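You operate a simulated robot arm through the tools that you are given. There is no shell and no other tool. Be economical: measure what you need, move in short steps, check, and stop when the job is done.

Carry out the task below with a simulated robot arm. There is one attempt and no reset: what you move stays moved.

TASK
Close the top chest drawer.
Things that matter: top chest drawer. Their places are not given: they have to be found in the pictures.

It is judged by the outcome, as a careful person would: the job done as asked, and still so three seconds after it is handed in. It fails if anything else is knocked over, pushed out of place, dropped, spilled or broken.

THE ROBOT
A 7-joint arm with a two-finger parallel gripper, fixed in place. Base frame: the origin is at the foot of the arm, x ahead of it, y to its left, z up. Lengths are in m, angles in degrees, forces in N, time in s.
With the tool pointing down near the work surface it reaches from about 0.18 to 0.68 m from the base axis. Its first joint turns from -66.0 to 66.0 degrees. Payload 2.4 kg.
Tool frame: the origin (TCP) lies between the finger pads and is the grasp point; the fingertips stand 0.03 m ahead of it; z points along the fingers, y is the line along which they close. The gripper opens to 0.094 m. The fingers are 0.028 m wide and 0.01 m thick; the gripper's body (0.05 by 0.096 m) begins 0.055 m behind the TCP.
Orientation is told as [roll, pitch, yaw] about the base's x, y, z axes, in that order, counted from this pose: with the fingers straight down and closing along the base's y, the tool's x points along the base's -x, its y along +y and its z along -z.

THE INTERFACE
- The arm moves only by the tool jog_arm. Its arguments are lists of equal length, an entry for each row: "offset": the shift along the base's x, y, z in mm, a list of three; "angular": the turn, a rotation vector about the base's x, y, z in degrees, a list of three; "gripper": the gripper command, from -1 (fully open) to 1 (shut), values between in proportion. In form: {"offset": [[dx, dy, dz], ...], "angular": [[rx, ry, rz], ...], "gripper": [gripper, ...]}. A call has 1 to 12 rows; each row shifts and turns the commanded pose from where the row before left it. A row lasts 0.2 s, in which the tool goes at most 0.05 m and 8.6 degrees; a call with a longer step from one row to the next is refused whole, and so is a gripper value outside its range. A pose out of reach is approached as far as the arm can. The call stops where the force on the tool passes 40 N (or 10 N more than at its start, if that is more) or the arm is blocked; 0.2 s more then pass. The fingers move at their own pace (about 0.153 m/s each) and stop on an object; they squeeze with about 40 N. The grip force told is the motor's: it shows also when the fingers shut on nothing. Time passes only in rows, and 0.2 s behind the last, so rows that do not move let the fingers close. It gives the time, the measured TCP pose, the force on the tool (base axes), the opening and the grip force at its end, in the units of the frame above (readings bear some noise).
- Cameras (640 x 400 px; columns grow to the right, rows downward): "scene" is fixed at [0.0146, 0.4594, 1.449]; the picture's right is [-0.87, -0.50, 0.00], its down [-0.32, 0.56, -0.76] and it looks along [0.38, -0.66, -0.65] (base axes); focal length 332 px, centre (320, 200). "wrist" rides on the gripper at [-0.037, 0, -0.058] in the tool frame; the picture's right is [0.00, -1.00, 0.00], its down [0.97, 0.00, -0.24] and it looks along [0.24, 0.00, 0.97] (tool axes); focal length 218 px, centre (320, 200).
- get_image(camera): a new picture of that camera. No time passes.
- pixel_to_xyz(camera, pixels): for up to 12 pixels [column, row] of the newest picture of that camera ("zoom" is the newest enlarged one), the place [x, y, z] in the base frame of the surface seen there, good to about 0.002 m, but the place of the scene camera against the robot may be out by one fixed shift of up to 0.025 m in any direction. No time passes.
- enlarge(camera, box): a new picture of the part [left, top, right, bottom] of that camera's present view, enlarged. No time passes.
- hand_in(): hands the job in; it is judged then, once.

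Work in short steps. Measure before you move; look again where a grasp or a placing could have gone wrong, and mend it. You have 60 turns and 30 pictures in all, the two below and enlarged ones among them. Open the gripper and draw the arm clear of the work before you hand the job in, unless the task says otherwise; then end with one line.

The tools are called after "Call:" as name(argument=value, ...) on one line, values as JSON. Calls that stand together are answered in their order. jog_arm: Moves the arm, as the interface text tells. Its arguments: {"type":"object","properties":{"offset":{"type":"array","items":{"type":"array","items":{"type":"number"}}},"angular":{"type":"array","items":{"type":"array","items":{"type":"number"}}},"gripper":{"type":"array","items":{"type":"number"}}},"required":["offset","angular","gripper"]} The other tools are called the same way: get_image (camera) takes a picture; pixel_to_xyz (camera, pixels) gives the place of the surface under pixels of a picture; enlarge (camera, box) takes an enlarged picture of a part of a camera's view; hand_in () hands the job in.

At the start:

```text
clock: 0.0
tcp_pos: [0.3412, -0.157, 1.0064]
tool_rot: [-0.1, 0.0, 0.1]
wrist_force: [0.2, 0.0, -0.4]
opening: 0.094
gripper_force: 0.1
```

scene: 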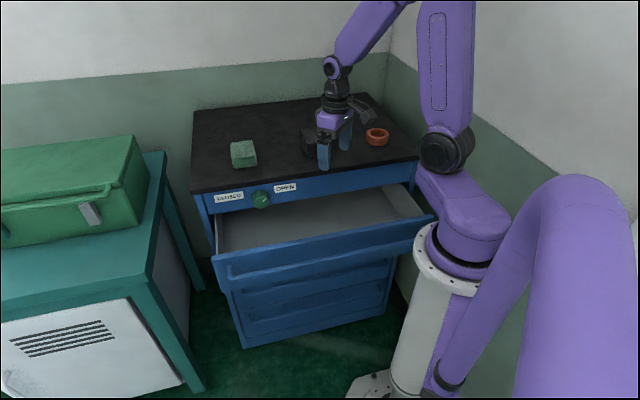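
wrist: 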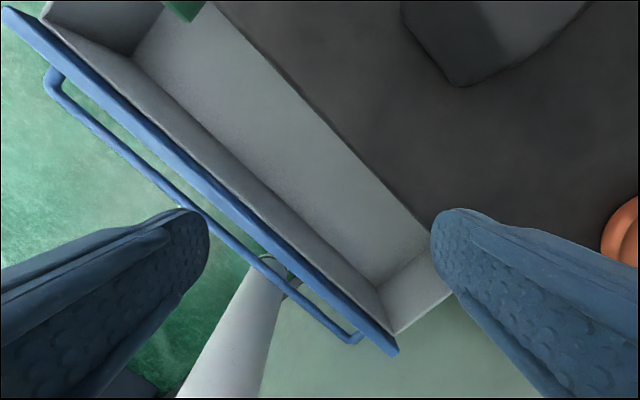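

The top drawer is open, and its front edge runs about (213,255)-(430,220) in the scene. There is a knob with labels at (260,198), so I'll enlarge that and measure both views.

Call:
enlarge(camera="scene", box=[190, 160, 350, 260])

Call:
pixel_to_xyz(camera="wrist", pixels=[[60, 50], [200, 175], [300, 265], [390, 345], [55, 85], [200, 213], [345, 338], [320, 100], [440, 50], [230, 20], [620, 230], [400, 320]])

Call:
pixel_to_xyz(camera="scene", pixels=[[216, 256], [320, 238], [428, 219], [225, 275], [320, 258], [206, 212], [412, 172], [260, 198], [195, 190], [415, 159], [284, 188], [229, 197]])

```text
4.00 times, centred on (270, 210) of scene
```

zoom: 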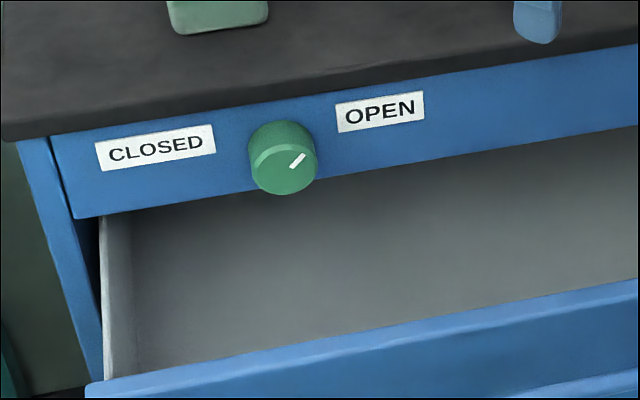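

```text
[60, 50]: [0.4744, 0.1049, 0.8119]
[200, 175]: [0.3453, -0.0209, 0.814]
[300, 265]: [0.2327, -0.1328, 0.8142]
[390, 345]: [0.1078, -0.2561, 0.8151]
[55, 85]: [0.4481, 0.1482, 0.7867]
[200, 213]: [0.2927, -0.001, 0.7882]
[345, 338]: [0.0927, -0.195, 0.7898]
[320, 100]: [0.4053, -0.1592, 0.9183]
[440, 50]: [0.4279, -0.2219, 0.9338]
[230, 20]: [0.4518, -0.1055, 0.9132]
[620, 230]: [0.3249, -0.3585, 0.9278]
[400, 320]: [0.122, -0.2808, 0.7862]
```

```text
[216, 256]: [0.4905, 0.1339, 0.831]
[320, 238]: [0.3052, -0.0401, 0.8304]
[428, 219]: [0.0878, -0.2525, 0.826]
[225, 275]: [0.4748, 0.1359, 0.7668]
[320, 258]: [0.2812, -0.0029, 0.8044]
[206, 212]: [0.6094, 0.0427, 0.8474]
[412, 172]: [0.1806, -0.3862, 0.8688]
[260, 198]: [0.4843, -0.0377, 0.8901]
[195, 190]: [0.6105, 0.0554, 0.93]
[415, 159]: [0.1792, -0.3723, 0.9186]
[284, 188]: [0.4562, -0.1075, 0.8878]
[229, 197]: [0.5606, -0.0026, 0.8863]
```

The drawer front top is at z≈0.814, with its bar handle about 0.05 m outside it at z≈0.788, yawed 45°. It needs roughly 0.14 m of push along (0.70,-0.71), and the knob already points to OPEN. I'll move outside the handle at height, shut the fingers and yaw -45°.

Call:
jog_arm(offset=[[-18, 27, 0], [-18, 27, 0], [-18, 27, 0], [-18, 27, 0], [-18, 27, 0], [-18, 27, 0], [0, 0, 0]], angular=[[0, 0, -7.5], [0, 0, -7.5], [0, 0, -7.5], [0, 0, -7.5], [0, 0, -7.5], [0, 0, -7.5], [0, 0, 0]], gripper=[1, 1, 1, 1, 1, 1, 1])

Call:
get_image(camera="wrist")

Call:
get_image(camera="scene")

```text
clock: 1.6
tcp_pos: [0.2353, 0.0048, 1.008]
tool_rot: [0.1, 0.0, -45.1]
wrist_force: [0.6, -0.2, -0.1]
opening: 0.0002
gripper_force: 32.5
```

```text
26 pictures are left
```

wrist: 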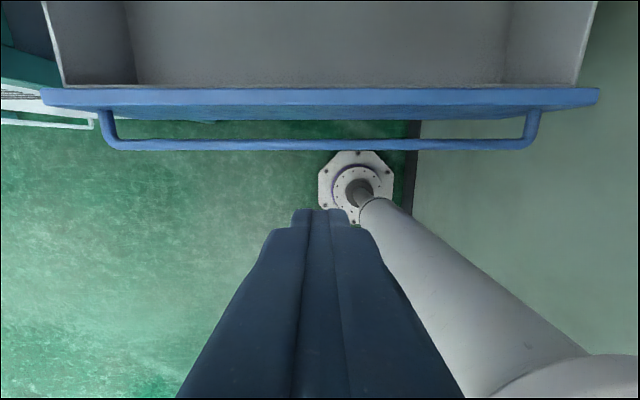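

```text
25 pictures are left
```

scene: 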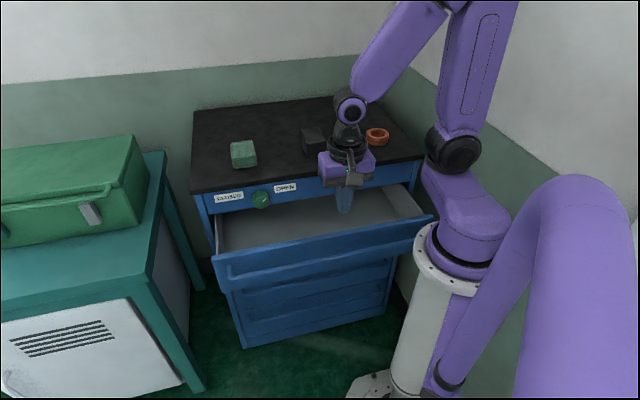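

The fingers (tip at (320,215)) are centred on the handle bar (row 145) and outside it. I'll descend to z≈0.795.

Call:
jog_arm(offset=[[0, 0, -36], [0, 0, -36], [0, 0, -36], [0, 0, -36], [0, 0, -36], [0, 0, -33], [0, 0, 0]], angular=[[0, 0, 0], [0, 0, 0], [0, 0, 0], [0, 0, 0], [0, 0, 0], [0, 0, 0], [0, 0, 0]], gripper=[1, 1, 1, 1, 1, 1, 1])

Call:
get_image(camera="wrist")

Call:
get_image(camera="scene")

```text
clock: 3.2
tcp_pos: [0.2336, 0.0068, 0.7928]
tool_rot: [0.0, 0.0, -45.0]
wrist_force: [-0.3, -0.3, 0.1]
opening: 0.0
gripper_force: 33.1
```

```text
24 pictures are left
```

wrist: 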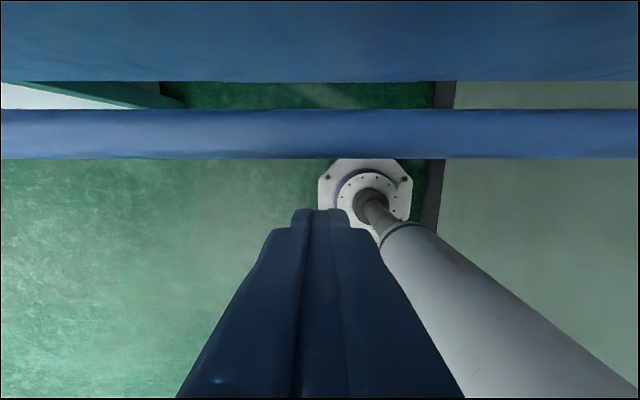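

```text
23 pictures are left
```

scene: 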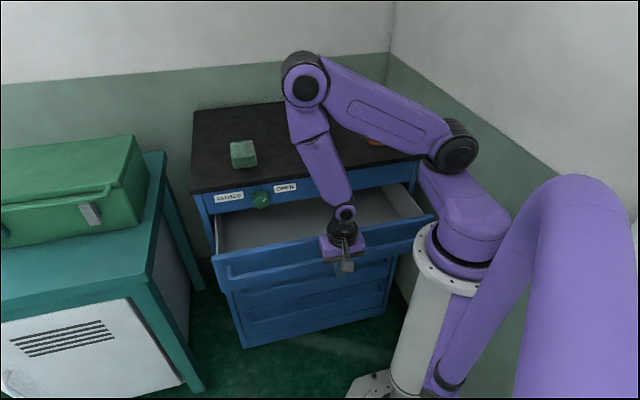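

The fingers are outside the bar and clear. The forearm leans over the chest, so I'll measure its clearance before pushing.

Call:
pixel_to_xyz(camera="scene", pixels=[[345, 213], [330, 180], [312, 150], [303, 120], [305, 85], [345, 232], [330, 245], [243, 152], [347, 265], [375, 115]])

Call:
pixel_to_xyz(camera="wrist", pixels=[[320, 120], [320, 150], [320, 40]])

```text
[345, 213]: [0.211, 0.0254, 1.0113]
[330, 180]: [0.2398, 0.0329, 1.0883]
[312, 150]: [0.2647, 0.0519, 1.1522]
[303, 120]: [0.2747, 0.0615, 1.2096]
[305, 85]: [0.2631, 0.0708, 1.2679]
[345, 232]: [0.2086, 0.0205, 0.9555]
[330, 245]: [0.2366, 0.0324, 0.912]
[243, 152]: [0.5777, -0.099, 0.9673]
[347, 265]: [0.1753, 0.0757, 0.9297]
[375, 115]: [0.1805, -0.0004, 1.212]
```

```text
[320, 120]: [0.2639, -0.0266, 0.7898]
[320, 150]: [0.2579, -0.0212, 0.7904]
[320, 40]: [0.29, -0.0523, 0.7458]
```

The forearm rises straight up, so the path is clear. I'll start pushing along (+x,-y) gently.

Call:
jog_arm(offset=[[8, -8, 0], [8, -8, 0], [8, -8, 0], [8, -8, 0], [8, -8, 0], [8, -8, 0], [0, 0, 0]], angular=[[0, 0, 0], [0, 0, 0], [0, 0, 0], [0, 0, 0], [0, 0, 0], [0, 0, 0], [0, 0, 0]], gripper=[1, 1, 1, 1, 1, 1, 1])

Call:
get_image(camera="scene")

```text
clock: 4.8
tcp_pos: [0.2835, -0.0405, 0.7937]
tool_rot: [0.0, -0.1, -45.1]
wrist_force: [0.0, 0.2, 0.2]
opening: 0.0001
gripper_force: 32.8
```

```text
22 pictures are left
```

scene: 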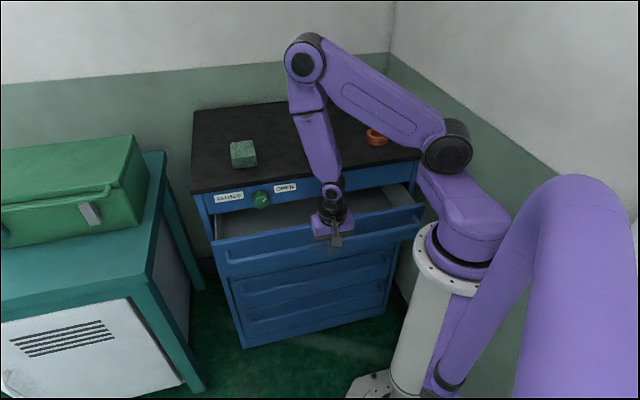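

The drawer slides with low force. I'll continue.

Call:
jog_arm(offset=[[8, -8, 0], [8, -8, 0], [8, -8, 0], [8, -8, 0], [6, -6, 0], [6, -6, 0], [0, 0, 0]], angular=[[0, 0, 0], [0, 0, 0], [0, 0, 0], [0, 0, 0], [0, 0, 0], [0, 0, 0], [0, 0, 0]], gripper=[1, 1, 1, 1, 1, 1, 1])

Call:
enlarge(camera="scene", box=[190, 140, 446, 300])

Call:
get_image(camera="wrist")

```text
clock: 6.4
tcp_pos: [0.3252, -0.086, 0.7945]
tool_rot: [0.0, 0.0, -45.0]
wrist_force: [-0.3, 0.2, 0.2]
opening: 0.0
gripper_force: 33.4
```

```text
2.50 times, centred on (318, 220) of scene
```

zoom: 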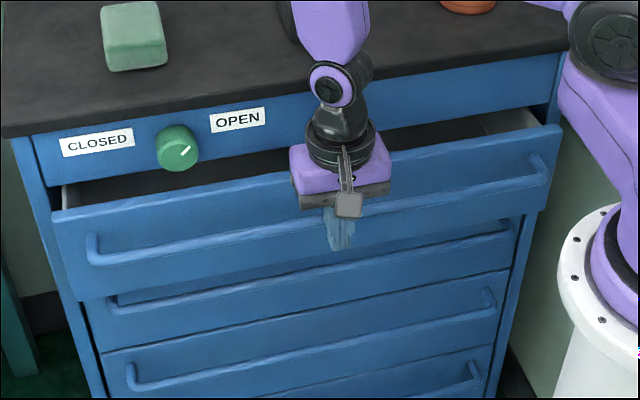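

```text
20 pictures are left
```

wrist: 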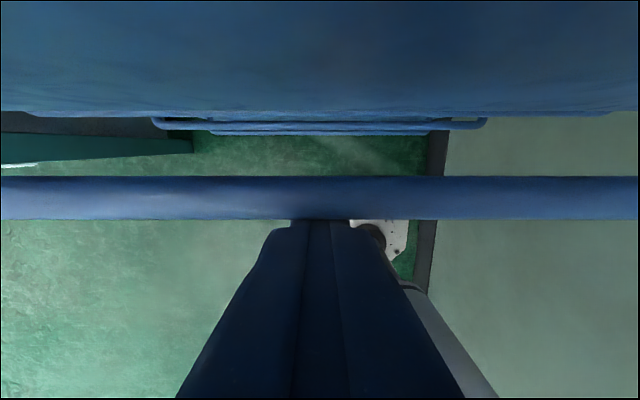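

About 35-40 mm of travel remains, since the panel is still proud of the lower drawers. The hand is clear of the top, so I'll push on in small rows.

Call:
jog_arm(offset=[[4, -4, 0], [4, -4, 0], [4, -4, 0], [4, -4, 0], [4, -4, 0], [4, -4, 0], [0, 0, 0]], angular=[[0, 0, 0], [0, 0, 0], [0, 0, 0], [0, 0, 0], [0, 0, 0], [0, 0, 0], [0, 0, 0]], gripper=[1, 1, 1, 1, 1, 1, 1])

Call:
enlarge(camera="scene", box=[190, 140, 446, 300])

```text
clock: 8.0
tcp_pos: [0.3491, -0.1093, 0.7947]
tool_rot: [0.1, 0.0, -45.0]
wrist_force: [-0.7, 0.1, 0.4]
opening: 0.0
gripper_force: 32.8
```

```text
2.50 times, centred on (318, 220) of scene
```

zoom: 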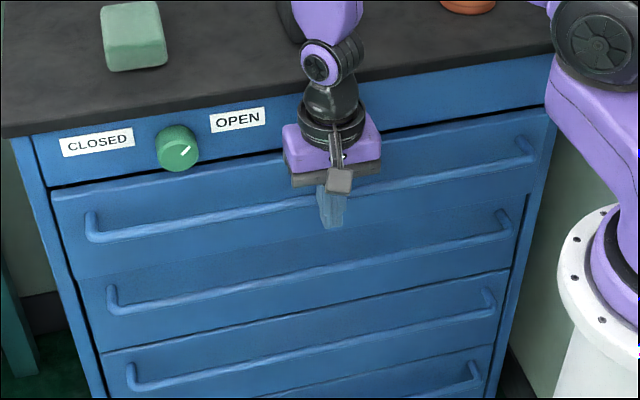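

Almost flush. I'll press on in 2 mm rows until the arm meets resistance.

Call:
jog_arm(offset=[[2, -2, 0], [2, -2, 0], [2, -2, 0], [2, -2, 0], [1, -1, 0], [1, -1, 0], [0, 0, 0]], angular=[[0, 0, 0], [0, 0, 0], [0, 0, 0], [0, 0, 0], [0, 0, 0], [0, 0, 0], [0, 0, 0]], gripper=[1, 1, 1, 1, 1, 1, 1])

Call:
enlarge(camera="scene", box=[190, 140, 446, 300])

```text
clock: 9.6
tcp_pos: [0.3588, -0.1196, 0.7932]
tool_rot: [0.0, 0.0, -45.0]
wrist_force: [-0.9, 2.7, 1.2]
opening: 0.0
gripper_force: 33.2
```

```text
2.50 times, centred on (318, 220) of scene
```

zoom: 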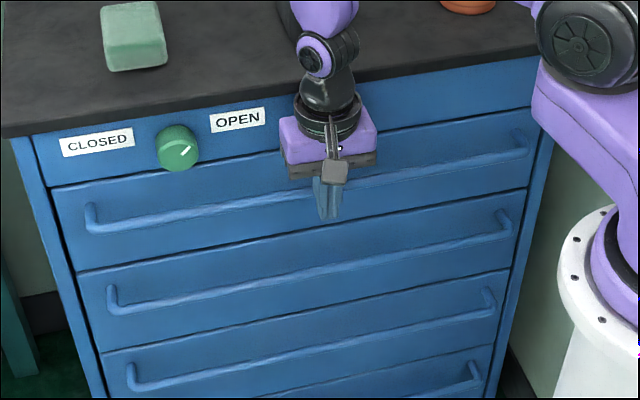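

The panel looks flush and the force is rising. I'll press a few more mm to confirm the end stop.

Call:
jog_arm(offset=[[1.5, -1.5, 0], [1.5, -1.5, 0], [1.5, -1.5, 0], [1.5, -1.5, 0], [0, 0, 0]], angular=[[0, 0, 0], [0, 0, 0], [0, 0, 0], [0, 0, 0], [0, 0, 0]], gripper=[1, 1, 1, 1, 1])

```text
clock: 10.4
tcp_pos: [0.3589, -0.1205, 0.7934]
tool_rot: [-0.5, 0.8, -44.4]
wrist_force: [-1.3, 3.0, -0.4]
opening: 0.0
gripper_force: 32.7
stopped in row 3: the force on the tool passed its limit (the readings are from after the stop); the commanded pose is now the measured one
```

The drawer is against its stop: the force limit tripped and the TCP didn't advance. I'll back out away from the handle, then rise.

Call:
jog_arm(offset=[[-6, 6, 0], [-12, 12, 0], [-15, 15, 0], [-15, 15, 0], [-15, 15, 0], [0, 0, 35], [0, 0, 40], [0, 0, 40], [0, 0, 40], [0, 0, 40], [0, 0, 0]], angular=[[0, 0, 0], [0, 0, 0], [0, 0, 0], [0, 0, 0], [0, 0, 0], [0, 0, 0], [0, 0, 0], [0, 0, 0], [0, 0, 0], [0, 0, 0], [0, 0, 0]], gripper=[1, 1, 1, 1, 1, 1, 1, 0, -1, -1, -1])

Call:
enlarge(camera="scene", box=[190, 140, 446, 300])

Call:
get_image(camera="scene")

Call:
pixel_to_xyz(camera="scene", pixels=[[217, 223], [225, 252], [393, 190], [229, 197], [380, 207], [376, 240]])

```text
clock: 12.8
tcp_pos: [0.2959, -0.0594, 0.9889]
tool_rot: [-0.5, 0.7, -44.4]
wrist_force: [0.4, -0.2, 0.4]
opening: 0.0943
gripper_force: 0.0
```

```text
2.50 times, centred on (318, 220) of scene
```

zoom: 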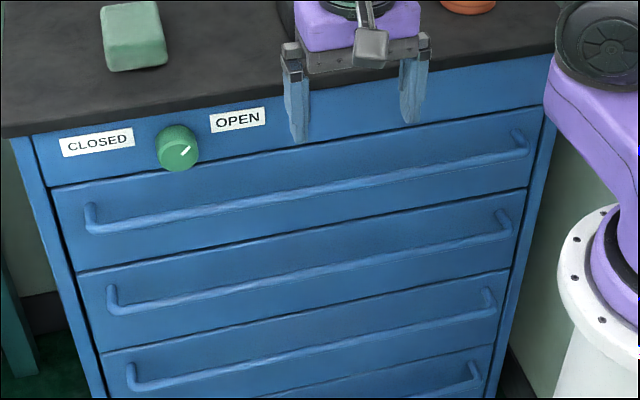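

```text
16 pictures are left
```

scene: 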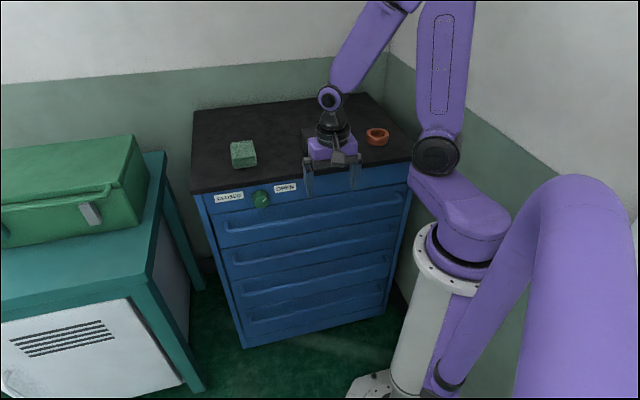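

```text
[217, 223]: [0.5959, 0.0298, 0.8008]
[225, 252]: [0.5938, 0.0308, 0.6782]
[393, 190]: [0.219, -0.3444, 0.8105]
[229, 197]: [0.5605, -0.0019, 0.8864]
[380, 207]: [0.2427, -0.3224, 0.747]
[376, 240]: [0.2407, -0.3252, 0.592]
```

The top drawer front lies in plane with the lower drawers and the face (≈0.397 m along the push direction), and it stayed there after release. Nothing else has moved, and the arm is clear with the gripper open.

Call:
hand_in()

```text
The job is handed in.
```

The top chest drawer is pushed fully shut, flush with the drawers below it, and nothing else was moved.
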